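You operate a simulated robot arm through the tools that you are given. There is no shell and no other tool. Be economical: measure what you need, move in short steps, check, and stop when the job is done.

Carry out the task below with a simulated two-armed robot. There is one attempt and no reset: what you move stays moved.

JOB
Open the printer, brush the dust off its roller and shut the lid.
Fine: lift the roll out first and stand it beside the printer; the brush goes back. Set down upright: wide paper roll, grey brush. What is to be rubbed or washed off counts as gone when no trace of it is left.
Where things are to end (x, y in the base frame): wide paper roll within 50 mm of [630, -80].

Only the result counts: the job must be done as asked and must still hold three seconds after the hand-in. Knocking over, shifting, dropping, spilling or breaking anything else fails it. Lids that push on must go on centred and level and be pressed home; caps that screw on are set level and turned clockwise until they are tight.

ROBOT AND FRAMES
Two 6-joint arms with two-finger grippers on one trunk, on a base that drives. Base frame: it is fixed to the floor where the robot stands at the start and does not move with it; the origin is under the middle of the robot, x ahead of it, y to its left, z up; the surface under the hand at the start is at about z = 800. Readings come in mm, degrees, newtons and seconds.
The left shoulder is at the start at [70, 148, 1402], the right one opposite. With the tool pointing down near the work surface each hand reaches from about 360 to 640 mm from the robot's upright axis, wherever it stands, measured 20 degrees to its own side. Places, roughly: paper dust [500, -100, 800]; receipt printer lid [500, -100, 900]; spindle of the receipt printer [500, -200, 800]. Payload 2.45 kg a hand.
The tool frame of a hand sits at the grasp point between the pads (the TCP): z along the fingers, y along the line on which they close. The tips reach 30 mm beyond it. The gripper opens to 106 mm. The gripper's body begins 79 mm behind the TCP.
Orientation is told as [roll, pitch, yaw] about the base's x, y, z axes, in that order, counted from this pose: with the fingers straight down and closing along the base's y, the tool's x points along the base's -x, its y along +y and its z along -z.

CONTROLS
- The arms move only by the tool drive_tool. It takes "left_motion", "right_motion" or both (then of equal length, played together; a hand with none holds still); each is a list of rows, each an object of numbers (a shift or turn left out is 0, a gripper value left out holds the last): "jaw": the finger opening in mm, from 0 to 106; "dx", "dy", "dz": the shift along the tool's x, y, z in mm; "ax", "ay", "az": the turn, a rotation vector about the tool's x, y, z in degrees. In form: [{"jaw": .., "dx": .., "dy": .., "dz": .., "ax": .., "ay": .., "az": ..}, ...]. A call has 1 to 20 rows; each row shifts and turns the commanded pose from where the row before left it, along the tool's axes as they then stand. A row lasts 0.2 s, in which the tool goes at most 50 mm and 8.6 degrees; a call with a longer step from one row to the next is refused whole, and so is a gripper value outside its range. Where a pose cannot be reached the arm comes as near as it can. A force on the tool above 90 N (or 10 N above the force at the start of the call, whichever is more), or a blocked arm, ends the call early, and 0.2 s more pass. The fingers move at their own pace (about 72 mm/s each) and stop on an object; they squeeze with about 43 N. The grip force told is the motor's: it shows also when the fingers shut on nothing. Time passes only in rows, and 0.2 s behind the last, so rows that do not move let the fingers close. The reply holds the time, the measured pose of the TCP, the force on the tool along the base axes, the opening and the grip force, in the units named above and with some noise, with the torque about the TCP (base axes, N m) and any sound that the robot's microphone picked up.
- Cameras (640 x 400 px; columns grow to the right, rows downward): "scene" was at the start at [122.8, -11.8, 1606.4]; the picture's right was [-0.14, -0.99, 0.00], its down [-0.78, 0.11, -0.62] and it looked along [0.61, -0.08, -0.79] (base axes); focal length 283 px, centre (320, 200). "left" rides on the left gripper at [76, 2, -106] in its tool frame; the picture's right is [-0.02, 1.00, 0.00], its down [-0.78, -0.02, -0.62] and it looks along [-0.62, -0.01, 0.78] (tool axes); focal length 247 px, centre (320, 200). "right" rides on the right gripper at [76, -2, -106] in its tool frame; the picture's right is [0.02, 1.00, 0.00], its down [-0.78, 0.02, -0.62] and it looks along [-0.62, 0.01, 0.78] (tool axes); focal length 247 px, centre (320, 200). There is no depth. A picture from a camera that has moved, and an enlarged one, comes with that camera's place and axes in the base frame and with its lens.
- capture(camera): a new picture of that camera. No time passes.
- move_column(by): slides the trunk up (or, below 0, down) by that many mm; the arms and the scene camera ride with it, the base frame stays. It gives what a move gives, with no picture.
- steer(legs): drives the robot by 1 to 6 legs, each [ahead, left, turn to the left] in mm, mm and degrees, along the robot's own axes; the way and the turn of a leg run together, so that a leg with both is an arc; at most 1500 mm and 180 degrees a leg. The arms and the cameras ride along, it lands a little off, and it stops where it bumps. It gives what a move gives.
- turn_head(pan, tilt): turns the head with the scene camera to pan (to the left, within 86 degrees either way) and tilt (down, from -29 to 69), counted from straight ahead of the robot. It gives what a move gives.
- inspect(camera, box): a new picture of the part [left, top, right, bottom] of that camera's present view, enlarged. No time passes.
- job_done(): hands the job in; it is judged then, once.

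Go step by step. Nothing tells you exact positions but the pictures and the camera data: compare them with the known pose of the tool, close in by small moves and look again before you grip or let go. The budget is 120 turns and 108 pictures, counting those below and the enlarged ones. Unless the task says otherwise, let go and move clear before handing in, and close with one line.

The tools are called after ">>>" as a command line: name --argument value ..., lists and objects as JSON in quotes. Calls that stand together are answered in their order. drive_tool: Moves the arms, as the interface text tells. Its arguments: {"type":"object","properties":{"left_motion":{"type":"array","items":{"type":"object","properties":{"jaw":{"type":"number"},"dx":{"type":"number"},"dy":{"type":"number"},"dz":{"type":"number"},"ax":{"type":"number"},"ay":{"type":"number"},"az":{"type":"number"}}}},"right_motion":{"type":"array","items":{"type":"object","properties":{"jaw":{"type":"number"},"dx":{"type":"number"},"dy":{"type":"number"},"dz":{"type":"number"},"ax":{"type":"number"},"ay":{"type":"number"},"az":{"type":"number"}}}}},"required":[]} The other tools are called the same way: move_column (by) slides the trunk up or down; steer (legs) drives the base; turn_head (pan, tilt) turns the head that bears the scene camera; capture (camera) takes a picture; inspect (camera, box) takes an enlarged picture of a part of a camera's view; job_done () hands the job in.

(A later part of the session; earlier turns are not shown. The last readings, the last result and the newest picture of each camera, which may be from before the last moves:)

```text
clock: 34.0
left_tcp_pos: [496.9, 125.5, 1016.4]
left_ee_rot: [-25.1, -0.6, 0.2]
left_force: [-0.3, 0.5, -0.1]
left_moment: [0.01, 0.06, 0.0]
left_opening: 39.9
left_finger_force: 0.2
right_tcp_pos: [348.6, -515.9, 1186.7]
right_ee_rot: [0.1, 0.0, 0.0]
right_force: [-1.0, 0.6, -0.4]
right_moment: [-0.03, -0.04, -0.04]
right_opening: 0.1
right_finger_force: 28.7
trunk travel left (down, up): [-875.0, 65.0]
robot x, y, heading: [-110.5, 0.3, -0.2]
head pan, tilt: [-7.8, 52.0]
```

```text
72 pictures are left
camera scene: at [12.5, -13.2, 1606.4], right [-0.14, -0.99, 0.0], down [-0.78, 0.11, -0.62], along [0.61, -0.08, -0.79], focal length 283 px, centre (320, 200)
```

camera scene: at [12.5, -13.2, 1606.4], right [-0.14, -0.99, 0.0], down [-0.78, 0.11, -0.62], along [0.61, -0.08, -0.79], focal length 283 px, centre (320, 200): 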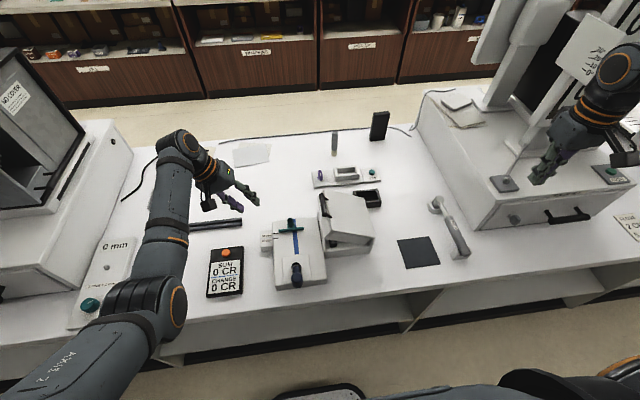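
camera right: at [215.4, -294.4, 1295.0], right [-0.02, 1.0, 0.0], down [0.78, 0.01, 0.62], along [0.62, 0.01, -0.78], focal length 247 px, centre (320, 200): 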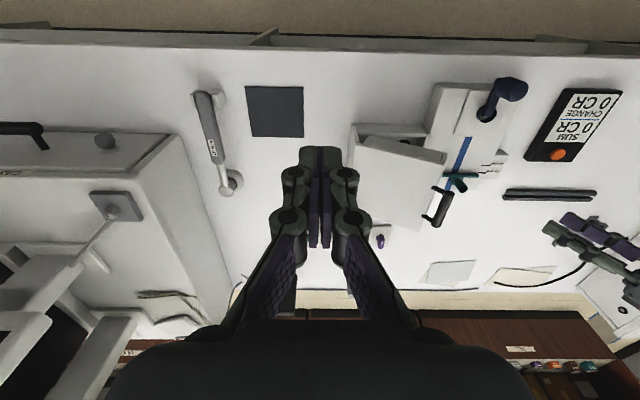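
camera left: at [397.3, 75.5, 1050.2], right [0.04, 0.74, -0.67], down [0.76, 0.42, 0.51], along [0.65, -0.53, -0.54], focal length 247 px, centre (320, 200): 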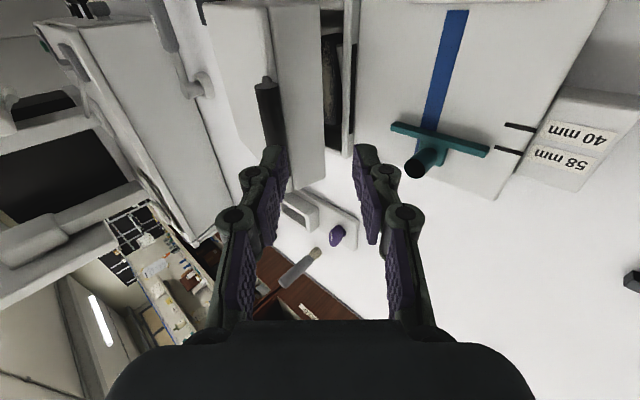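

>>> drive_tool --right_motion '[{"dx": -15, "dy": 40}, {"dx": -25, "dy": 40}, {"dx": -35, "dy": 30}, {"dx": -35, "dy": 30}, {"dx": -35, "dy": 30}, {"dx": -20, "dy": 40, "dz": 10}, {"dy": 42, "dz": 10}, {"dy": 42, "dz": 10}, {"dy": 42, "dz": 10}, {"dy": 42, "dz": 10}, {"dy": 42, "dz": 10}, {"dy": 42}, {"dy": 15}, {}]'

>>> capture --camera "scene"

>>> capture --camera "right"

```text
clock: 37.0
left_tcp_pos: [496.8, 128.1, 1014.3]
left_ee_rot: [-25.0, -0.6, 0.2]
left_force: [-0.2, 0.4, -0.8]
left_moment: [-0.03, 0.0, -0.01]
left_opening: 40.1
left_finger_force: 0.1
right_tcp_pos: [280.9, -286.4, 1140.8]
right_ee_rot: [0.3, -0.1, 0.1]
right_force: [-0.1, -0.9, 0.0]
right_moment: [0.0, 0.02, 0.01]
right_opening: 0.1
right_finger_force: 28.5
right hand out of reach, approached as far as the arm can: row 3, 4, 5, 6, 7, 8, 9, 10, 11, 12, 13
trunk travel left (down, up): [-875.0, 65.0]
robot x, y, heading: [-106.1, 2.1, -0.0]
head pan, tilt: [-7.8, 52.0]
```

```text
71 pictures are left
camera scene: at [13.2, -12.0, 1606.4], right [-0.14, -0.99, 0.0], down [-0.78, 0.11, -0.62], along [0.61, -0.08, -0.79], focal length 283 px, centre (320, 200)
```

scene: 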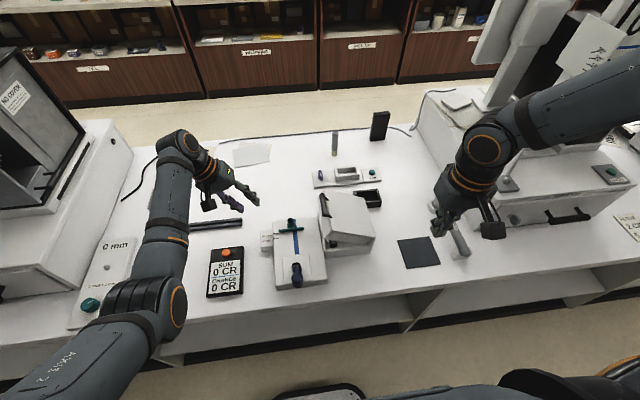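

```text
70 pictures are left
camera right: at [204.9, -289.4, 1246.9], right [-0.02, 1.0, 0.0], down [0.78, 0.01, 0.62], along [0.62, 0.02, -0.78], focal length 247 px, centre (320, 200)
```

right: 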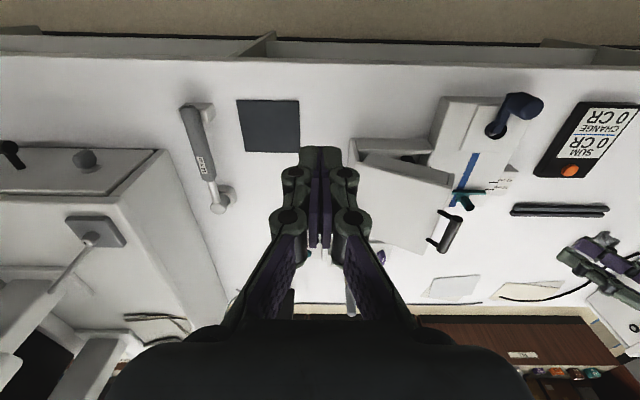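

High poses limit the right arm, so I'll work lower relative to its shoulder. I'll raise the trunk, then come down and pass in front of the printer at about z 1000.

>>> move_column --by 62

>>> drive_tool --right_motion '[{"dz": 40}, {"dz": 40}, {"dz": 40}, {"dz": 40}, {"dz": 40, "dx": -20}, {"dx": -25, "dy": 40}, {"dy": 45}, {"dy": 45}, {"dy": 45}, {"dy": 45}, {"dy": 40}, {}]'

>>> capture --camera "right"

```text
clock: 38.1
left_tcp_pos: [497.3, 127.3, 1076.8]
left_ee_rot: [-25.1, -0.7, 0.3]
left_force: [-0.1, -0.1, -0.6]
left_moment: [0.01, 0.02, 0.0]
left_opening: 39.9
left_finger_force: 0.0
right_tcp_pos: [281.5, -285.8, 1202.5]
right_ee_rot: [0.1, -0.1, 0.1]
right_force: [0.0, 0.7, -1.0]
right_moment: [-0.01, 0.01, -0.03]
right_opening: 0.0
right_finger_force: 28.6
trunk travel left (down, up): [-937.0, 3.0]
robot x, y, heading: [-109.1, -1.2, -0.1]
head pan, tilt: [-7.8, 52.0]
```

```text
clock: 40.7
left_tcp_pos: [498.0, 127.5, 1076.9]
left_ee_rot: [-25.0, -0.5, 0.2]
left_force: [-0.4, 0.4, -0.1]
left_moment: [-0.01, 0.01, -0.01]
left_opening: 40.3
left_finger_force: 0.2
right_tcp_pos: [196.0, -262.9, 1085.2]
right_ee_rot: [0.2, -0.1, 0.0]
right_force: [1.0, 0.3, -0.3]
right_moment: [0.01, 0.0, 0.03]
right_opening: 0.0
right_finger_force: 28.6
right hand out of reach, approached as far as the arm can: row 1, 2, 3, 4, 5, 6, 7, 8, 9, 10, 11
trunk travel left (down, up): [-937.0, 3.0]
robot x, y, heading: [-110.0, 3.4, -0.2]
head pan, tilt: [-7.8, 52.0]
```

```text
69 pictures are left
camera right: at [119.9, -267.1, 1192.0], right [-0.02, 1.0, 0.0], down [0.78, 0.01, 0.62], along [0.62, 0.02, -0.78], focal length 247 px, centre (320, 200)
```

right: 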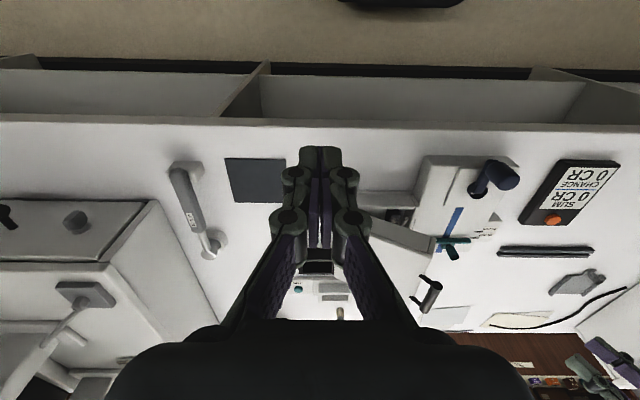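

>>> drive_tool --right_motion '[{"dx": -30}, {"dx": -30}, {"dx": -30}, {}]'

>>> turn_head --pan -45 --tilt 40

>>> capture --camera "scene"

```text
clock: 41.7
left_tcp_pos: [497.3, 127.8, 1075.9]
left_ee_rot: [-25.2, -0.6, 0.3]
left_force: [-1.5, 0.1, 0.4]
left_moment: [-0.01, 0.02, 0.0]
left_opening: 40.2
left_finger_force: 0.0
right_tcp_pos: [266.0, -296.9, 1099.8]
right_ee_rot: [0.4, -0.1, 0.0]
right_force: [1.1, -0.4, 0.1]
right_moment: [0.03, 0.02, 0.01]
right_opening: 0.1
right_finger_force: 28.5
right hand out of reach, approached as far as the arm can: row 1, 2, 3
trunk travel left (down, up): [-937.0, 3.0]
robot x, y, heading: [-108.4, -0.4, -0.1]
head pan, tilt: [-7.8, 52.0]
```

```text
clock: 42.7
left_tcp_pos: [498.0, 127.0, 1076.6]
left_ee_rot: [-25.1, -0.6, 0.3]
left_force: [-0.9, 0.3, -0.3]
left_moment: [-0.02, 0.0, 0.0]
left_opening: 40.0
left_finger_force: 0.0
right_tcp_pos: [265.2, -296.1, 1098.3]
right_ee_rot: [0.3, -0.2, 0.1]
right_force: [-0.2, 0.7, 0.1]
right_moment: [-0.01, 0.02, 0.0]
right_opening: 0.1
right_finger_force: 28.9
trunk travel left (down, up): [-937.0, 3.0]
robot x, y, heading: [-108.1, 0.9, -0.2]
head pan, tilt: [-45.0, 40.0]
```

```text
68 pictures are left
camera scene: at [-1.3, -61.5, 1685.2], right [-0.71, -0.71, 0.0], down [-0.46, 0.45, -0.77], along [0.54, -0.54, -0.64], focal length 283 px, centre (320, 200)
```

scene: 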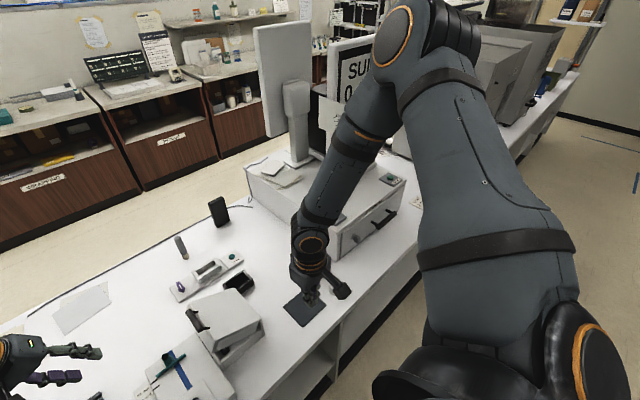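

The right arm doesn't swing inward well. It's comfortable about 20° to its own side, so I'll drive the robot left by 130 mm and forward by 50 mm to put the handle in its good zone.

>>> steer --legs '[[50, 130, 0]]'

>>> drive_tool --right_motion '[{"dx": -15, "dy": 30}, {"dx": -15, "dy": 30}, {"dx": -15, "dy": 30}, {"dx": -15, "dy": 30}, {}]'

>>> turn_head --pan -25 --tilt 52

>>> capture --camera "scene"

```text
clock: 44.0
left_tcp_pos: [546.6, 257.2, 1076.8]
left_ee_rot: [-24.9, -0.6, 0.2]
left_force: [-0.2, -0.2, 1.3]
left_moment: [0.02, 0.0, 0.02]
left_opening: 40.0
left_finger_force: 0.0
right_tcp_pos: [314.5, -165.6, 1098.5]
right_ee_rot: [0.4, -0.2, -0.1]
right_force: [-0.7, -0.6, 0.0]
right_moment: [0.0, 0.0, 0.01]
right_opening: 0.1
right_finger_force: 28.6
trunk travel left (down, up): [-937.0, 3.0]
robot x, y, heading: [-59.5, 132.0, 0.0]
head pan, tilt: [-45.0, 40.0]
```

```text
clock: 45.2
left_tcp_pos: [548.0, 260.1, 1077.7]
left_ee_rot: [-25.1, -0.7, 0.2]
left_force: [-0.6, -0.2, 0.2]
left_moment: [0.04, 0.02, 0.03]
left_opening: 39.8
left_finger_force: 0.1
right_tcp_pos: [312.9, -157.3, 1119.1]
right_ee_rot: [0.4, -0.1, 0.0]
right_force: [-0.4, -0.5, 0.2]
right_moment: [0.02, -0.02, 0.0]
right_opening: 0.1
right_finger_force: 28.3
right hand out of reach, approached as far as the arm can: row 1, 2, 3, 4
trunk travel left (down, up): [-937.0, 3.0]
robot x, y, heading: [-59.1, 132.1, -0.1]
head pan, tilt: [-45.0, 40.0]
```

```text
clock: 46.1
left_tcp_pos: [547.7, 258.9, 1076.3]
left_ee_rot: [-25.1, -0.7, 0.2]
left_force: [0.5, -0.1, 0.7]
left_moment: [-0.03, -0.02, -0.01]
left_opening: 40.1
left_finger_force: 0.1
right_tcp_pos: [313.4, -156.3, 1119.5]
right_ee_rot: [0.3, -0.3, -0.1]
right_force: [0.0, 0.3, 0.1]
right_moment: [0.01, -0.01, 0.02]
right_opening: 0.3
right_finger_force: 28.6
trunk travel left (down, up): [-937.0, 3.0]
robot x, y, heading: [-58.6, 133.1, -0.2]
head pan, tilt: [-25.0, 52.0]
```

```text
67 pictures are left
camera scene: at [56.9, 99.0, 1668.4], right [-0.42, -0.91, 0.0], down [-0.71, 0.33, -0.62], along [0.56, -0.26, -0.79], focal length 283 px, centre (320, 200)
```

scene: 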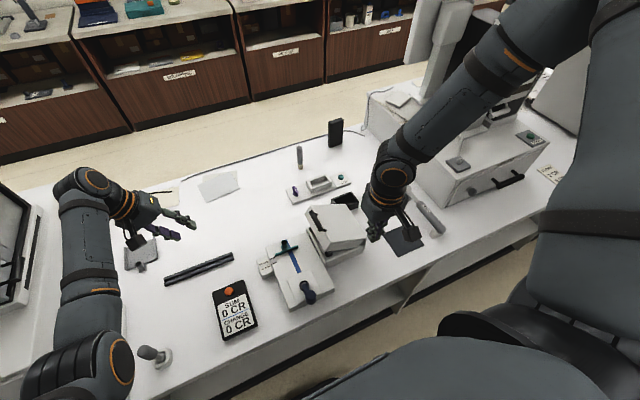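

>>> drive_tool --right_motion '[{"dx": -20, "dy": -30}, {"dx": -20, "dy": -30}, {"dx": -20, "dy": -30}, {"dx": -30, "dz": 30}, {"dx": -30, "dz": 30}, {"dx": -30, "dz": 30}, {}]'

```text
clock: 47.7
left_tcp_pos: [547.4, 260.0, 1076.4]
left_ee_rot: [-25.1, -0.5, 0.1]
left_force: [0.1, -0.2, -0.2]
left_moment: [0.0, 0.02, -0.01]
left_opening: 39.9
left_finger_force: 0.1
right_tcp_pos: [424.4, -279.4, 1049.2]
right_ee_rot: [0.3, -0.2, -0.1]
right_force: [-0.6, 0.1, -0.4]
right_moment: [-0.02, -0.06, 0.01]
right_opening: 0.0
right_finger_force: 28.3
right hand out of reach, approached as far as the arm can: row 5, 6
trunk travel left (down, up): [-937.0, 3.0]
robot x, y, heading: [-56.3, 132.6, -0.2]
head pan, tilt: [-25.0, 52.0]
```

The limit might be the wrist's last joint, so I'll yaw the hand and test whether it frees inward motion.

>>> drive_tool --right_motion '[{"dz": -30}, {"az": -8}, {"az": -8}, {"az": -8}, {"az": -8}, {}]'

```text
clock: 49.1
left_tcp_pos: [547.3, 258.7, 1076.1]
left_ee_rot: [-25.1, -0.5, 0.3]
left_force: [0.3, -0.2, 0.3]
left_moment: [-0.02, 0.0, -0.03]
left_opening: 39.6
left_finger_force: 0.1
right_tcp_pos: [425.0, -277.5, 1076.5]
right_ee_rot: [0.2, -0.3, 31.9]
right_force: [0.3, 0.2, 0.0]
right_moment: [0.02, -0.04, 0.01]
right_opening: 0.0
right_finger_force: 28.4
trunk travel left (down, up): [-937.0, 3.0]
robot x, y, heading: [-59.6, 133.6, -0.3]
head pan, tilt: [-25.0, 52.0]
```

>>> drive_tool --right_motion '[{"dx": -16, "dy": 25.4}, {"dx": -16, "dy": 25.4}, {}]'

```text
clock: 49.9
left_tcp_pos: [548.4, 258.7, 1076.8]
left_ee_rot: [-25.1, -0.7, 0.2]
left_force: [0.2, -0.7, 0.4]
left_moment: [-0.03, -0.01, 0.04]
left_opening: 40.0
left_finger_force: 0.2
right_tcp_pos: [402.3, -239.0, 1084.2]
right_ee_rot: [0.1, -0.5, 31.9]
right_force: [0.8, -0.1, 0.7]
right_moment: [0.02, -0.03, 0.01]
right_opening: 0.0
right_finger_force: 28.8
right hand out of reach, approached as far as the arm can: row 1, 2
trunk travel left (down, up): [-937.0, 3.0]
robot x, y, heading: [-58.7, 130.5, -0.2]
head pan, tilt: [-25.0, 52.0]
```

The right arm is in an awkward elbow branch, but the left is fine directly ahead of its shoulder. I'll tuck the right hand back, set the left hand vertical, and use the base itself to carry the left finger toward −y against the lid handle.

>>> drive_tool --right_motion '[{"dx": 35, "dy": 22, "dz": -15}, {"dx": 35, "dy": 22, "dz": -15}, {"dx": 35, "dy": 22, "dz": -15}, {"az": 8}, {"az": 8}, {"az": 8}, {"az": 8}, {}]' --left_motion '[{"jaw": 0, "ax": -8.3}, {"ax": -8.3}, {"ax": -8.3}, {"dz": 24}, {"dz": 24}, {"dz": 24}, {}, {}]'

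>>> steer --legs '[[-67, -285, 0]]'

>>> turn_head --pan 0 --tilt 52

>>> capture --camera "scene"

>>> capture --camera "left"

```text
clock: 51.7
left_tcp_pos: [547.8, 260.1, 1004.5]
left_ee_rot: [-0.1, -0.6, 0.2]
left_force: [-1.1, -0.1, 0.0]
left_moment: [-0.01, 0.01, -0.01]
left_opening: 0.0
left_finger_force: 28.7
right_tcp_pos: [299.6, -222.4, 1124.4]
right_ee_rot: [0.3, -0.1, -0.2]
right_force: [-0.1, -0.2, 0.9]
right_moment: [0.02, 0.05, 0.01]
right_opening: 0.1
right_finger_force: 28.0
right hand out of reach, approached as far as the arm can: row 3
trunk travel left (down, up): [-937.0, 3.0]
robot x, y, heading: [-57.7, 132.0, 0.2]
head pan, tilt: [-25.0, 52.0]
```

```text
clock: 53.7
left_tcp_pos: [481.5, -19.7, 1003.0]
left_ee_rot: [-0.3, -0.5, 0.3]
left_force: [0.6, -0.2, -0.2]
left_moment: [-0.01, 0.0, 0.0]
left_opening: 0.2
left_finger_force: 28.4
right_tcp_pos: [231.6, -502.4, 1125.6]
right_ee_rot: [0.2, -0.1, 0.0]
right_force: [-0.6, 0.1, -0.6]
right_moment: [0.0, -0.04, 0.02]
right_opening: 0.0
right_finger_force: 28.5
trunk travel left (down, up): [-937.0, 3.0]
robot x, y, heading: [-126.7, -150.9, 0.1]
head pan, tilt: [-25.0, 52.0]
```

```text
clock: 54.6
left_tcp_pos: [480.4, -21.3, 1004.4]
left_ee_rot: [-0.1, -0.6, 0.2]
left_force: [0.1, 0.4, 0.3]
left_moment: [0.06, 0.02, -0.02]
left_opening: 0.0
left_finger_force: 28.9
right_tcp_pos: [232.2, -505.6, 1124.0]
right_ee_rot: [0.3, -0.2, 0.0]
right_force: [-0.1, -0.3, -0.3]
right_moment: [0.02, -0.01, 0.0]
right_opening: 0.0
right_finger_force: 28.9
trunk travel left (down, up): [-937.0, 3.0]
robot x, y, heading: [-126.9, -144.9, 0.1]
head pan, tilt: [0.0, 52.0]
```

```text
66 pictures are left
camera scene: at [-4.0, -152.2, 1668.4], right [0.0, -1.0, 0.0], down [-0.79, 0.0, -0.62], along [0.62, 0.0, -0.79], focal length 283 px, centre (320, 200)
```

scene: 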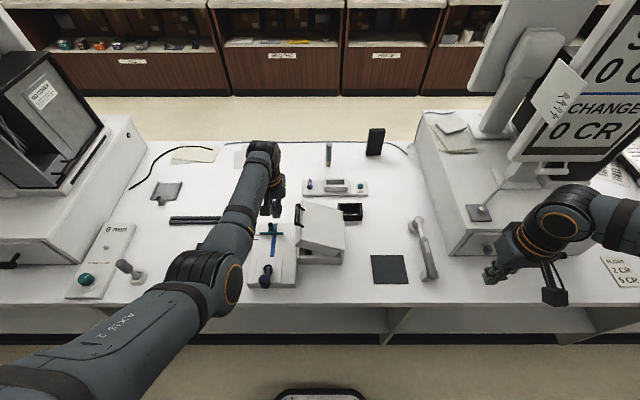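

```text
65 pictures are left
camera left: at [402.9, -19.6, 1109.4], right [0.02, 1.0, 0.0], down [0.78, -0.01, 0.63], along [0.63, -0.01, -0.78], focal length 247 px, centre (320, 200)
```

left: 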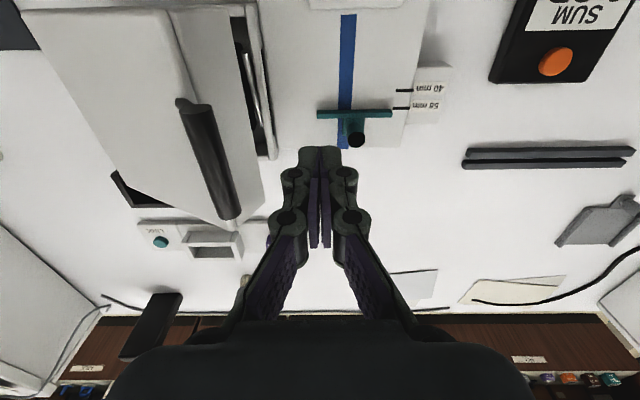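

The bar and the lid's lower lip sit just to the −y side of the fingertip. I'll lower slightly and push by driving right.

>>> drive_tool --left_motion '[{"dz": 14}, {}]'

>>> steer --legs '[[0, -60, 0], [0, -40, 0]]'

>>> capture --camera "left"

>>> inspect --camera "scene" --box '[200, 140, 400, 290]'

```text
clock: 55.2
left_tcp_pos: [481.1, -22.5, 991.1]
left_ee_rot: [-0.2, -0.6, 0.3]
left_force: [0.0, 0.0, 0.2]
left_moment: [0.04, -0.01, -0.01]
left_opening: 0.0
left_finger_force: 28.8
right_tcp_pos: [231.8, -503.7, 1124.3]
right_ee_rot: [0.4, -0.1, 0.0]
right_force: [0.6, -0.2, -0.5]
right_moment: [-0.01, 0.0, -0.01]
right_opening: 0.2
right_finger_force: 28.0
trunk travel left (down, up): [-937.0, 3.0]
robot x, y, heading: [-124.4, -150.1, 0.1]
head pan, tilt: [0.0, 52.0]
```

```text
clock: 56.6
left_tcp_pos: [492.8, -67.5, 992.8]
left_ee_rot: [2.4, -1.5, 1.5]
left_force: [0.6, 11.1, 2.0]
left_moment: [-0.85, 0.06, -0.05]
left_opening: 0.3
left_finger_force: 28.2
right_tcp_pos: [239.4, -577.0, 1123.1]
right_ee_rot: [0.0, 0.1, 0.5]
right_force: [0.1, 0.4, -0.6]
right_moment: [-0.02, 0.09, 0.03]
right_opening: 0.0
right_finger_force: 29.1
trunk travel left (down, up): [-937.0, 3.0]
robot x, y, heading: [-126.8, -228.2, 0.3]
head pan, tilt: [0.0, 52.0]
stopped in leg 2: the force on the tool passed its limit at 103 N (the readings are from after the stop); the commanded pose is now the measured one
```

```text
64 pictures are left
camera left: at [413.6, -71.5, 1096.8], right [-0.01, 1.0, 0.04], down [0.77, -0.02, 0.64], along [0.64, 0.04, -0.77], focal length 247 px, centre (320, 200)
```

left: 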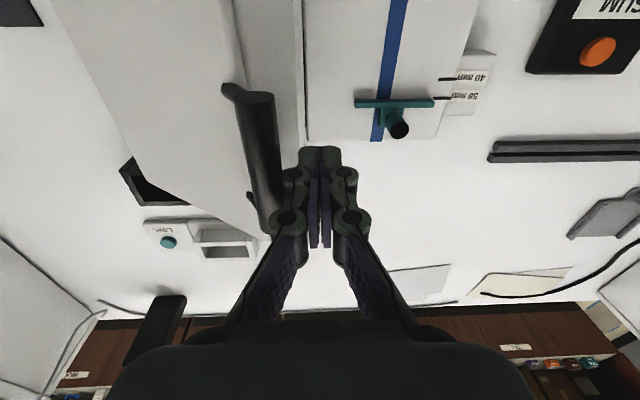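

```text
2.67 times, centred on (300, 215) of scene
camera zoom: at [3.6, -223.8, 1667.0], right [0.01, -1.0, 0.0], down [-0.79, -0.01, -0.61], along [0.61, 0.0, -0.79], focal length 754 px, centre (373, 160)
```

zoom: 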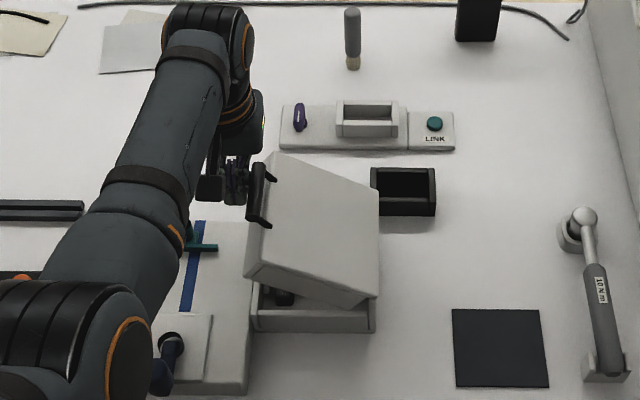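

A sideways push jams at this angle because it acts mostly toward the hinge. The handle is now well inside the left arm's zone, so I'll cage the bar again and lift along the arc with the arm itself.

>>> drive_tool --left_motion '[{"dy": 25}, {"dy": 25, "dz": -22, "dx": 6}, {"dy": 10, "dz": -22, "dx": 6}, {"jaw": 40, "ax": 8}, {"ax": 8}, {"ax": 8}, {"ax": 8}, {"ax": 8}, {"ax": 7}, {}]'

>>> capture --camera "left"

```text
clock: 58.8
left_tcp_pos: [472.7, -16.6, 1043.6]
left_ee_rot: [-44.7, -1.7, 1.4]
left_force: [0.1, -1.1, 0.7]
left_moment: [0.0, 0.0, 0.0]
left_opening: 40.0
left_finger_force: 0.0
right_tcp_pos: [234.7, -583.7, 1123.8]
right_ee_rot: [0.3, -0.1, 0.4]
right_force: [-0.7, 0.7, -0.5]
right_moment: [0.03, 0.02, 0.02]
right_opening: 0.2
right_finger_force: 28.6
trunk travel left (down, up): [-937.0, 3.0]
robot x, y, heading: [-129.5, -232.1, 0.3]
head pan, tilt: [0.0, 52.0]
```

```text
62 pictures are left
camera left: at [392.2, 57.0, 1114.7], right [0.03, 0.71, -0.7], down [0.76, 0.44, 0.48], along [0.65, -0.54, -0.53], focal length 247 px, centre (320, 200)
```

left: 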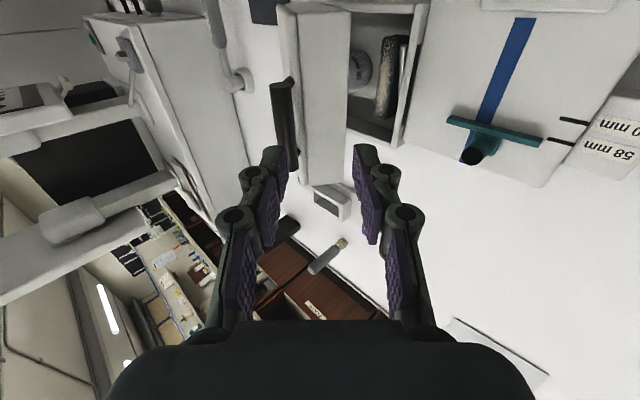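

>>> drive_tool --left_motion '[{"dy": -14, "dx": -7, "az": 1.4, "ay": 1.7}, {"dy": -13}, {"dz": 25}, {"dz": 25}, {"dz": 18}, {"dz": 17}, {}]'

>>> inspect --camera "left" --box '[220, 50, 420, 250]'

```text
clock: 60.4
left_tcp_pos: [480.9, -92.6, 1001.6]
left_ee_rot: [-44.5, -1.6, -0.7]
left_force: [3.1, 12.5, 6.5]
left_moment: [0.44, -0.19, -0.15]
left_opening: 46.1
left_finger_force: 4.3
right_tcp_pos: [234.3, -580.0, 1124.9]
right_ee_rot: [0.2, -0.1, 0.4]
right_force: [0.5, -0.3, -0.2]
right_moment: [0.0, -0.02, -0.01]
right_opening: 0.0
right_finger_force: 29.0
trunk travel left (down, up): [-937.0, 3.0]
robot x, y, heading: [-122.9, -232.5, 0.6]
head pan, tilt: [0.0, 52.0]
```

```text
2.00 times, centred on (320, 150) of left
camera zoom: at [402.9, -14.7, 1073.4], right [0.05, 0.71, -0.7], down [0.78, 0.41, 0.48], along [0.63, -0.57, -0.53], focal length 494 px, centre (320, 300)
```

zoom: 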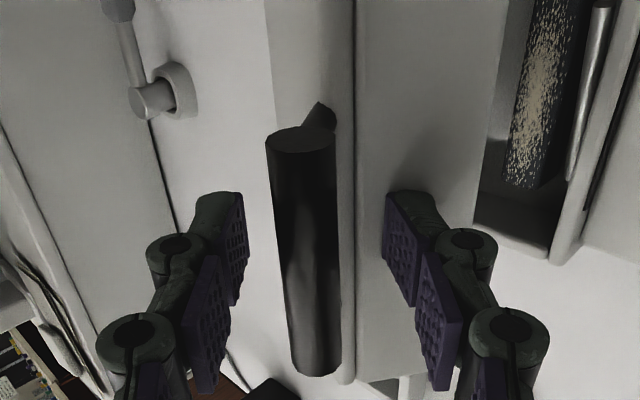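

The dusty roller is visible inside. I'll ease back 8 mm, cage the bar, and rotate rigidly with the lid about its hinge.

>>> drive_tool --left_motion '[{"dz": -8}, {"jaw": 25}, {"jaw": 25}, {"dy": -9.7, "ax": -3}, {"dy": -9.7, "ax": -3}, {"dy": -9.7, "ax": -3}, {"dy": -9.7, "ax": -3}, {"dy": -9.7, "ax": -3}, {"dy": -9.7, "ax": -3}, {}]'

>>> inspect --camera "left" --box '[220, 50, 420, 250]'

>>> inspect --camera "scene" --box '[200, 140, 400, 290]'

```text
clock: 62.6
left_tcp_pos: [514.6, -137.5, 1024.4]
left_ee_rot: [-26.7, -1.6, -1.0]
left_force: [2.4, -0.5, 0.0]
left_moment: [-0.09, 0.09, 0.06]
left_opening: 27.9
left_finger_force: 0.0
left hand out of reach, approached as far as the arm can: row 4, 5, 6, 7, 8, 9
right_tcp_pos: [232.6, -582.8, 1123.8]
right_ee_rot: [0.3, -0.2, 0.4]
right_force: [0.3, -0.3, 0.5]
right_moment: [0.0, -0.01, 0.02]
right_opening: 0.0
right_finger_force: 28.5
trunk travel left (down, up): [-937.0, 3.0]
robot x, y, heading: [-129.7, -233.3, 0.1]
head pan, tilt: [0.0, 52.0]
```

```text
2.00 times, centred on (320, 150) of left
camera zoom: at [436.9, -86.8, 1117.0], right [0.05, 0.89, -0.45], down [0.77, 0.25, 0.58], along [0.63, -0.37, -0.68], focal length 494 px, centre (320, 300)
```

zoom: 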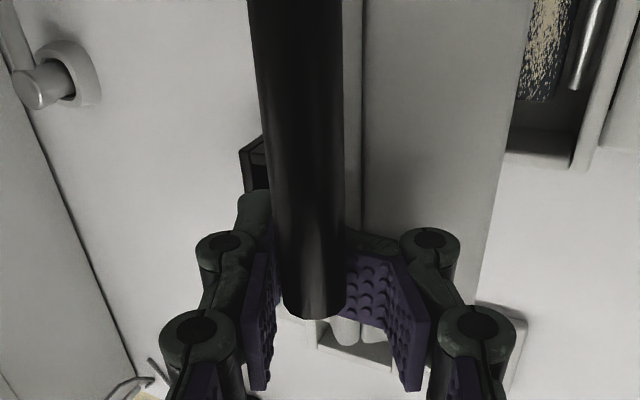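

```text
2.67 times, centred on (300, 215) of scene
camera zoom: at [-4.1, -231.6, 1668.3], right [0.01, -1.0, 0.0], down [-0.79, -0.01, -0.62], along [0.62, 0.0, -0.79], focal length 754 px, centre (373, 160)
```

zoom: 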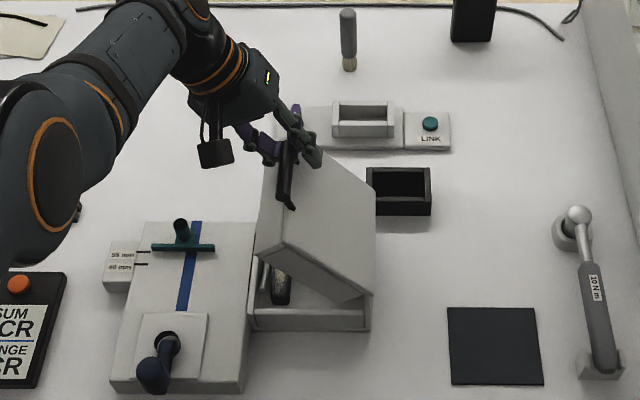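

The lid is now about 48–50° open, but the hand is being pushed out to +x at its inner limit. I'll release, back the base 70 mm and re-engage.

>>> drive_tool --left_motion '[{"jaw": 46}, {"jaw": 46, "dz": -10}, {"dz": -25}, {"dz": -25}, {}]'

>>> steer --legs '[[-70, 0, 0]]'

>>> capture --camera "left"

>>> inspect --camera "scene" --box '[200, 120, 400, 270]'

```text
clock: 63.8
left_tcp_pos: [533.0, -108.1, 1071.1]
left_ee_rot: [-26.5, -1.4, -0.8]
left_force: [-1.1, -0.2, -0.8]
left_moment: [-0.01, 0.02, 0.0]
left_opening: 46.3
left_finger_force: 0.2
left hand out of reach, approached as far as the arm can: row 2, 3, 4
right_tcp_pos: [233.1, -582.3, 1124.3]
right_ee_rot: [0.3, -0.2, 0.3]
right_force: [-0.1, 0.0, -0.7]
right_moment: [-0.03, -0.01, 0.01]
right_opening: 0.0
right_finger_force: 28.3
trunk travel left (down, up): [-937.0, 3.0]
robot x, y, heading: [-126.3, -232.3, 0.3]
head pan, tilt: [0.0, 52.0]
```

```text
clock: 64.8
left_tcp_pos: [472.5, -108.1, 1066.2]
left_ee_rot: [-26.6, -1.0, -0.7]
left_force: [0.4, 0.3, -1.5]
left_moment: [-0.02, 0.06, -0.05]
left_opening: 45.8
left_finger_force: 0.1
right_tcp_pos: [173.3, -584.5, 1121.8]
right_ee_rot: [0.3, 0.3, 0.4]
right_force: [1.6, -0.6, -0.1]
right_moment: [0.01, 0.12, -0.03]
right_opening: 0.0
right_finger_force: 28.5
trunk travel left (down, up): [-937.0, 3.0]
robot x, y, heading: [-196.6, -234.2, 0.6]
head pan, tilt: [0.0, 52.0]
```

```text
58 pictures are left
camera left: at [395.1, -58.0, 1158.5], right [0.04, 0.89, -0.45], down [0.78, 0.25, 0.58], along [0.63, -0.37, -0.68], focal length 247 px, centre (320, 200)
```

left: 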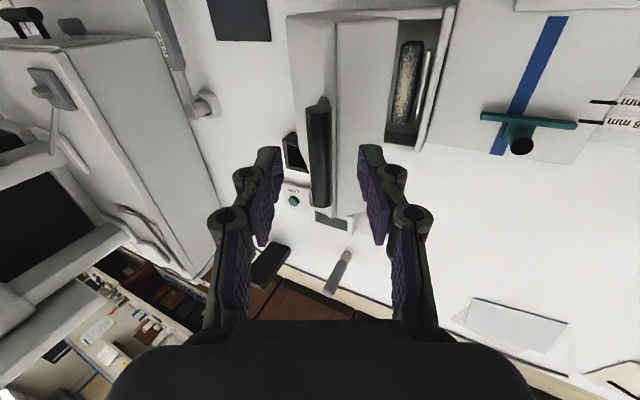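

```text
2.67 times, centred on (300, 195) of scene
camera zoom: at [-59.6, -232.6, 1667.1], right [0.01, -1.0, 0.0], down [-0.79, -0.01, -0.61], along [0.61, 0.0, -0.79], focal length 754 px, centre (373, 213)
```

zoom: 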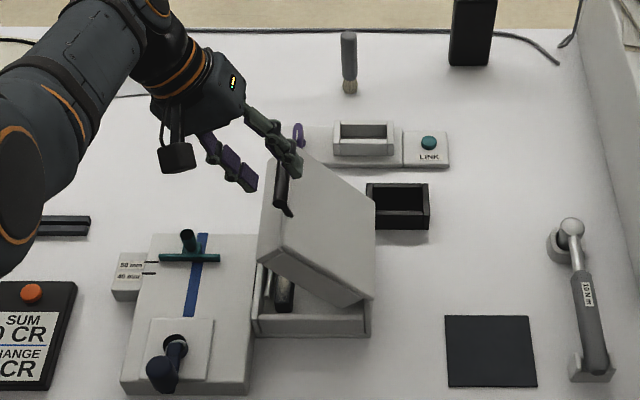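

>>> drive_tool --left_motion '[{"dx": -8, "dy": -4, "dz": 14}, {"dz": 13}, {"jaw": 25}, {"jaw": 25}, {"dy": -10.1, "dz": -0.5, "ax": -3}, {"dy": -10.1, "dz": -0.5, "ax": -3}, {"dy": -10.1, "dz": -0.5, "ax": -3}, {"dy": -10.1, "dz": -0.5, "ax": -3}, {"dy": -10.1, "dz": -0.5, "ax": -3}, {"dy": -10.1, "dz": -0.5, "ax": -3}, {"dy": -10.1, "dz": -0.5, "ax": -3}, {"dy": -10.1, "dz": -0.5, "ax": -3}, {}]'

>>> capture --camera "left"

>>> inspect --camera "scene" --box '[200, 120, 400, 270]'

```text
clock: 67.6
left_tcp_pos: [452.1, -189.9, 1084.2]
left_ee_rot: [-2.6, -1.4, -0.8]
left_force: [-0.1, 0.3, -1.0]
left_moment: [-0.02, 0.01, -0.04]
left_opening: 25.0
left_finger_force: 0.1
left hand out of reach, approached as far as the arm can: row 1, 11, 12
right_tcp_pos: [164.8, -584.7, 1124.3]
right_ee_rot: [0.2, -0.2, 0.4]
right_force: [0.3, 0.2, 1.4]
right_moment: [0.01, 0.0, 0.02]
right_opening: 0.0
right_finger_force: 28.4
trunk travel left (down, up): [-937.0, 3.0]
robot x, y, heading: [-195.6, -231.1, 0.4]
head pan, tilt: [0.0, 52.0]
```

```text
56 pictures are left
camera left: at [374.8, -182.0, 1188.0], right [0.04, 1.0, -0.04], down [0.77, 0.0, 0.64], along [0.64, -0.06, -0.77], focal length 247 px, centre (320, 200)
```

left: 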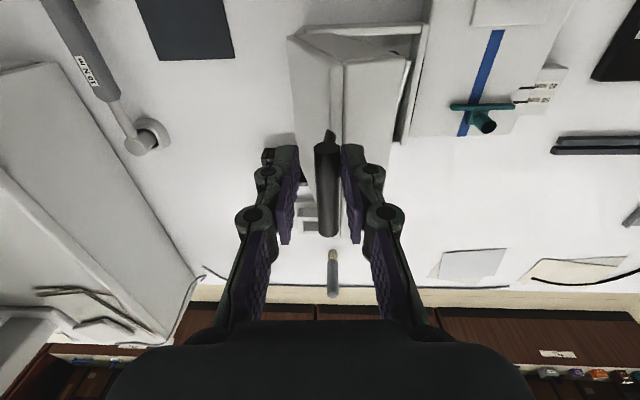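

```text
2.67 times, centred on (300, 195) of scene
camera zoom: at [-73.0, -232.4, 1668.4], right [0.01, -1.0, 0.0], down [-0.79, -0.01, -0.62], along [0.62, 0.0, -0.79], focal length 754 px, centre (373, 213)
```

zoom: 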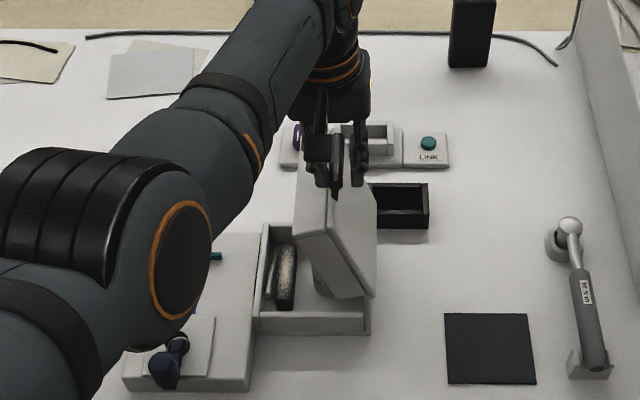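

The lid is at about 75°. I'll finish opening it by driving right 50 mm with the bar still caged.

>>> steer --legs '[[15, -50, 0]]'

>>> inspect --camera "scene" --box '[200, 120, 400, 270]'

```text
clock: 68.5
left_tcp_pos: [466.5, -231.5, 1086.0]
left_ee_rot: [-3.0, -1.5, -0.7]
left_force: [-0.9, 1.0, 0.3]
left_moment: [-0.07, -0.03, 0.02]
left_opening: 25.4
left_finger_force: 0.1
right_tcp_pos: [177.2, -624.3, 1129.1]
right_ee_rot: [0.0, -0.4, 0.5]
right_force: [-0.3, 0.8, 1.6]
right_moment: [-0.08, -0.02, 0.0]
right_opening: 0.0
right_finger_force: 27.9
trunk travel left (down, up): [-937.0, 3.0]
robot x, y, heading: [-179.7, -282.6, 0.2]
head pan, tilt: [0.0, 52.0]
```

```text
2.67 times, centred on (300, 195) of scene
camera zoom: at [-61.6, -269.7, 1668.7], right [0.01, -1.0, 0.01], down [-0.79, -0.01, -0.62], along [0.62, 0.0, -0.79], focal length 754 px, centre (373, 213)
```

zoom: 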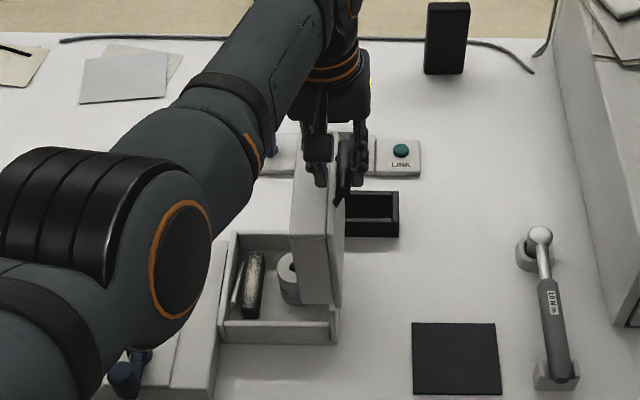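

>>> steer --legs '[[0, -25, 0]]'

>>> inspect --camera "scene" --box '[200, 120, 400, 270]'

```text
clock: 69.3
left_tcp_pos: [469.5, -258.8, 1085.2]
left_ee_rot: [-2.8, -1.4, -0.7]
left_force: [1.0, 0.9, -0.5]
left_moment: [-0.07, 0.06, -0.03]
left_opening: 25.6
left_finger_force: 0.5
right_tcp_pos: [180.3, -652.4, 1125.5]
right_ee_rot: [0.1, -0.3, 0.6]
right_force: [-0.2, 0.2, 0.4]
right_moment: [-0.02, -0.01, -0.01]
right_opening: 0.0
right_finger_force: 29.1
trunk travel left (down, up): [-937.0, 3.0]
robot x, y, heading: [-181.1, -308.6, 0.6]
head pan, tilt: [0.0, 52.0]
```

```text
2.67 times, centred on (300, 195) of scene
camera zoom: at [-58.0, -298.8, 1668.5], right [0.01, -1.0, 0.0], down [-0.79, -0.01, -0.62], along [0.62, 0.0, -0.79], focal length 754 px, centre (373, 213)
```

zoom: 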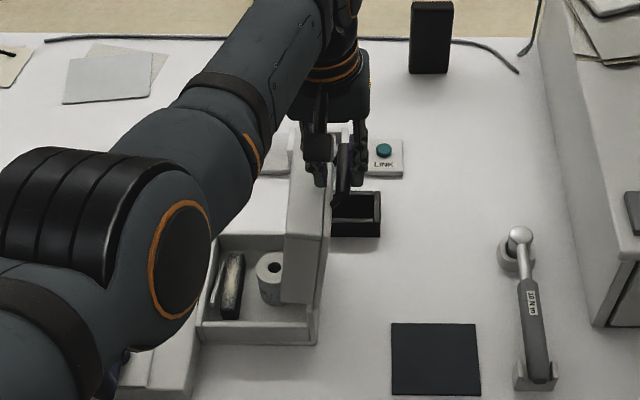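

The lid is past vertical at about 100°. I'll release upward, then move the base left for a look inside.

>>> drive_tool --left_motion '[{"jaw": 50}, {"jaw": 50}, {"dz": -20}, {"dz": -25}, {"dz": -25}, {}]'

>>> capture --camera "left"

```text
clock: 70.8
left_tcp_pos: [468.6, -258.1, 1155.4]
left_ee_rot: [-2.6, -1.5, -0.7]
left_force: [0.5, -0.2, 0.2]
left_moment: [-0.02, -0.02, 0.02]
left_opening: 49.9
left_finger_force: 0.1
right_tcp_pos: [180.7, -656.8, 1123.5]
right_ee_rot: [0.3, -0.2, 0.5]
right_force: [-0.4, 0.4, 0.0]
right_moment: [0.0, 0.0, -0.01]
right_opening: 0.1
right_finger_force: 28.8
trunk travel left (down, up): [-937.0, 3.0]
robot x, y, heading: [-179.3, -308.5, 0.6]
head pan, tilt: [0.0, 52.0]
```

```text
52 pictures are left
camera left: at [389.8, -250.4, 1259.5], right [0.03, 1.0, -0.04], down [0.77, 0.0, 0.64], along [0.64, -0.06, -0.77], focal length 247 px, centre (320, 200)
```

left: 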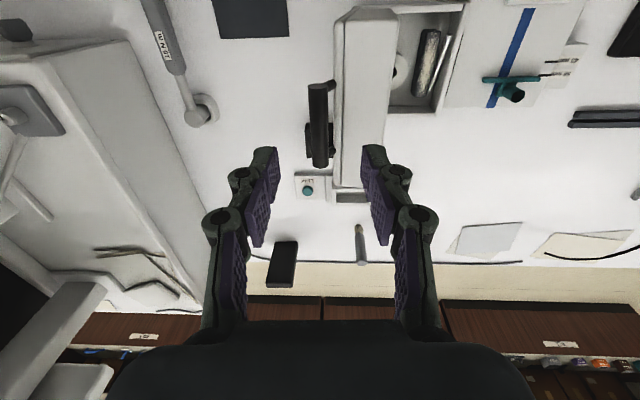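

>>> steer --legs '[[0, 150, -0.6]]'

>>> capture --camera "left"

>>> inspect --camera "scene" --box '[220, 110, 420, 260]'

```text
clock: 72.1
left_tcp_pos: [469.6, -118.5, 1155.0]
left_ee_rot: [-2.4, -1.4, -1.4]
left_force: [-0.3, -0.6, -0.8]
left_moment: [0.02, 0.0, 0.02]
left_opening: 50.1
left_finger_force: 0.1
right_tcp_pos: [175.9, -511.4, 1123.8]
right_ee_rot: [0.4, -0.2, -0.2]
right_force: [-0.3, -1.0, -0.2]
right_moment: [0.03, 0.03, -0.02]
right_opening: 0.2
right_finger_force: 28.4
trunk travel left (down, up): [-937.0, 3.0]
robot x, y, heading: [-179.2, -156.7, -0.1]
head pan, tilt: [0.0, 52.0]
```

```text
51 pictures are left
camera left: at [390.0, -109.4, 1259.4], right [0.05, 1.0, -0.04], down [0.77, -0.01, 0.64], along [0.64, -0.06, -0.77], focal length 247 px, centre (320, 200)
```

left: 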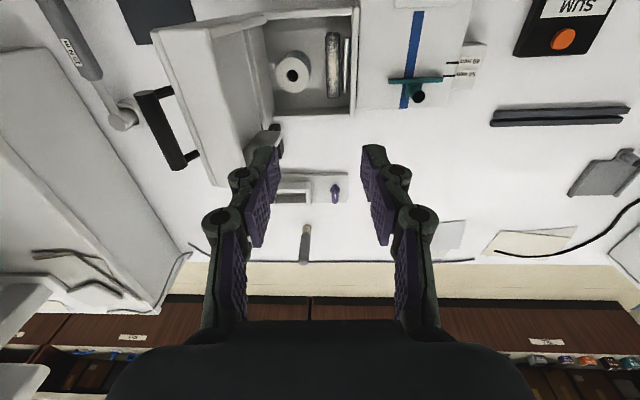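

```text
2.67 times, centred on (320, 185) of scene
camera zoom: at [-57.9, -160.6, 1668.4], right [0.0, -1.0, 0.0], down [-0.79, 0.0, -0.62], along [0.62, 0.0, -0.79], focal length 754 px, centre (320, 240)
```

zoom: 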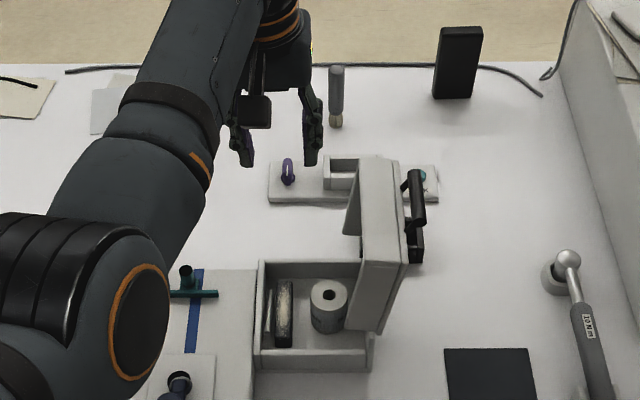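

The lid holds open. The roll stands upright at about [477, −171], 48 mm in diameter with its top near z 865; the dusty roller and a rod lie to its left. I'll come out a bit and yaw the left hand so the fingers close along x.

>>> drive_tool --left_motion '[{"jaw": 80, "dx": 23, "dy": 23, "dz": 33}, {"dx": 23, "dy": 23, "dz": 33}, {"dx": 23, "dy": 23, "dz": 33}, {"az": 8.2}, {"az": 8.2}, {"az": 8.2}, {"az": 8.2}, {"az": 8.2}, {"az": 8.2}, {"az": 8.2}, {"az": 8.2}, {"az": 8.2}, {"az": 8.2}, {"az": 7}, {}]'

>>> capture --camera "left"

```text
clock: 75.3
left_tcp_pos: [403.4, -48.8, 1053.0]
left_ee_rot: [1.3, -2.6, -90.6]
left_force: [0.5, -0.3, 0.1]
left_moment: [-0.01, -0.01, 0.02]
left_opening: 80.1
left_finger_force: 0.0
right_tcp_pos: [176.6, -509.9, 1123.9]
right_ee_rot: [0.3, -0.2, -0.2]
right_force: [0.7, 0.1, 1.2]
right_moment: [0.02, 0.02, 0.0]
right_opening: 0.1
right_finger_force: 28.9
trunk travel left (down, up): [-937.0, 3.0]
robot x, y, heading: [-181.4, -154.9, 0.0]
head pan, tilt: [0.0, 52.0]
```

```text
49 pictures are left
camera left: at [404.3, 32.7, 1154.6], right [1.0, -0.03, 0.03], down [-0.04, -0.75, 0.66], along [0.0, -0.66, -0.75], focal length 247 px, centre (320, 200)
```

left: 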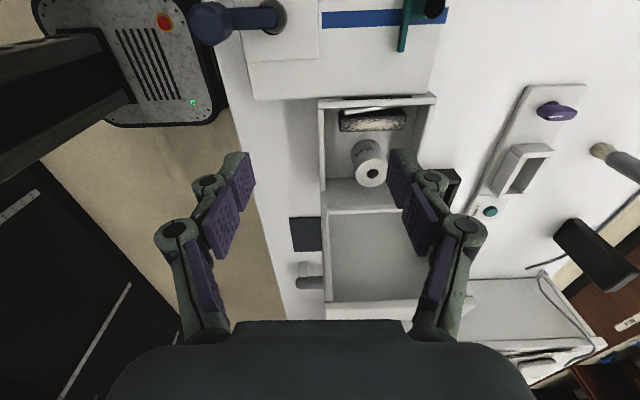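

The view is clear and the roll is near [480, −173]. I'll tilt slightly so the wrist leans away from the lid, then drive to put the roll in reach.

>>> drive_tool --left_motion '[{"ay": -6}, {"dy": -15}, {"dy": -15}, {}]'

>>> steer --legs '[[106, -122, 0]]'

>>> capture --camera "left"

```text
clock: 76.3
left_tcp_pos: [373.8, -48.7, 1051.1]
left_ee_rot: [1.4, -8.6, -90.6]
left_force: [0.4, -0.2, 0.5]
left_moment: [-0.05, -0.03, -0.02]
left_opening: 79.8
left_finger_force: 0.2
right_tcp_pos: [176.0, -510.2, 1123.1]
right_ee_rot: [0.4, -0.2, -0.1]
right_force: [0.5, -0.6, 0.5]
right_moment: [-0.01, 0.01, 0.02]
right_opening: 0.0
right_finger_force: 27.9
trunk travel left (down, up): [-937.0, 3.0]
robot x, y, heading: [-181.3, -153.0, -0.6]
head pan, tilt: [0.0, 52.0]
```

```text
clock: 77.8
left_tcp_pos: [476.8, -171.3, 1052.7]
left_ee_rot: [1.5, -8.7, -90.7]
left_force: [-0.7, 0.2, 0.2]
left_moment: [-0.03, -0.03, 0.02]
left_opening: 80.1
left_finger_force: 0.0
right_tcp_pos: [278.1, -631.9, 1125.6]
right_ee_rot: [0.2, -0.3, -0.3]
right_force: [-0.4, 0.1, 0.2]
right_moment: [-0.03, -0.01, 0.01]
right_opening: 0.0
right_finger_force: 29.1
trunk travel left (down, up): [-937.0, 3.0]
robot x, y, heading: [-77.6, -278.8, -0.3]
head pan, tilt: [0.0, 52.0]
```

```text
48 pictures are left
camera left: at [477.5, -79.0, 1145.3], right [1.0, -0.03, 0.03], down [-0.04, -0.68, 0.73], along [0.0, -0.73, -0.68], focal length 247 px, centre (320, 200)
```

left: 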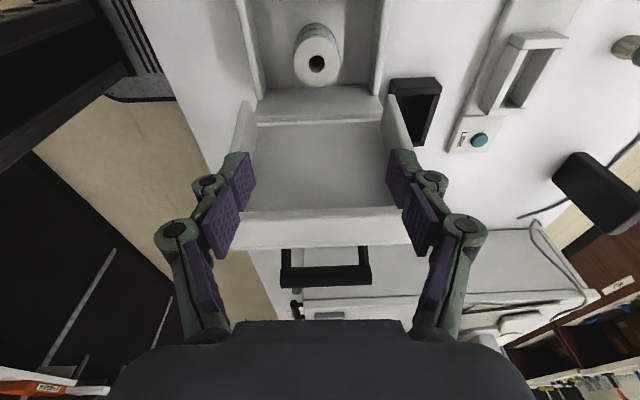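

>>> drive_tool --left_motion '[{"dx": 5, "dy": 3, "dz": 30}, {"dx": 5, "dz": 30}, {"dx": 5, "dz": 30}, {"dx": 4, "dz": 25}, {}]'

>>> capture --camera "left"

>>> inspect --camera "scene" --box '[200, 120, 400, 270]'

```text
clock: 79.0
left_tcp_pos: [484.0, -172.9, 934.9]
left_ee_rot: [1.3, -8.5, -90.7]
left_force: [-0.3, -0.1, 0.1]
left_moment: [-0.02, -0.01, 0.03]
left_opening: 80.2
left_finger_force: 0.0
right_tcp_pos: [279.9, -633.3, 1124.6]
right_ee_rot: [0.3, -0.2, -0.3]
right_force: [-0.8, 0.1, 0.3]
right_moment: [-0.04, 0.01, 0.0]
right_opening: 0.0
right_finger_force: 29.1
trunk travel left (down, up): [-937.0, 3.0]
robot x, y, heading: [-73.3, -277.3, -0.1]
head pan, tilt: [0.0, 52.0]
```

```text
47 pictures are left
camera left: at [484.0, -80.5, 1028.4], right [1.0, -0.03, 0.03], down [-0.04, -0.68, 0.73], along [0.0, -0.73, -0.68], focal length 247 px, centre (320, 200)
```

left: 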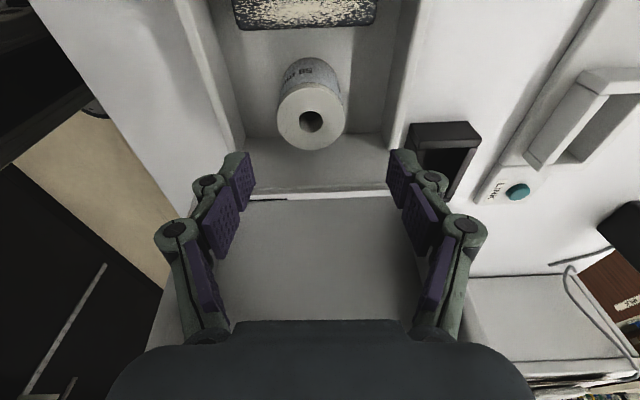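

```text
2.67 times, centred on (300, 195) of scene
camera zoom: at [46.5, -280.2, 1668.5], right [0.0, -1.0, 0.0], down [-0.79, 0.0, -0.62], along [0.62, 0.0, -0.79], focal length 754 px, centre (373, 213)
```

zoom: 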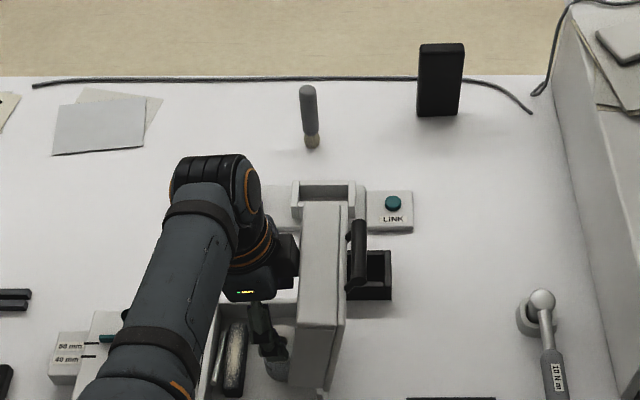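

>>> drive_tool --left_motion '[{"dx": 9, "dy": -3.3}, {"dx": 4, "dz": 31}, {"dx": 4, "dz": 32}, {}]'

>>> capture --camera "left"

```text
clock: 80.0
left_tcp_pos: [484.5, -162.7, 871.3]
left_ee_rot: [1.5, -8.5, -90.7]
left_force: [0.3, -0.5, -0.3]
left_moment: [-0.01, 0.02, 0.03]
left_opening: 80.1
left_finger_force: 0.2
right_tcp_pos: [281.6, -633.8, 1124.9]
right_ee_rot: [0.3, -0.2, -0.3]
right_force: [0.8, -1.4, 0.3]
right_moment: [0.04, -0.03, 0.01]
right_opening: 0.0
right_finger_force: 28.1
trunk travel left (down, up): [-937.0, 3.0]
robot x, y, heading: [-72.3, -279.3, -0.3]
head pan, tilt: [0.0, 52.0]
```

```text
45 pictures are left
camera left: at [484.8, -70.6, 963.8], right [1.0, -0.03, 0.03], down [-0.04, -0.68, 0.73], along [0.0, -0.73, -0.68], focal length 247 px, centre (320, 200)
```

left: 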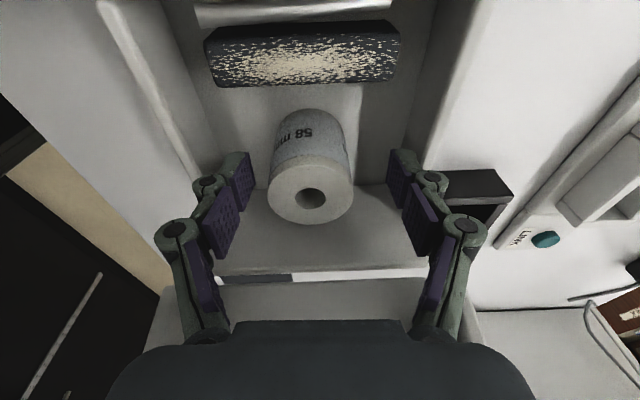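

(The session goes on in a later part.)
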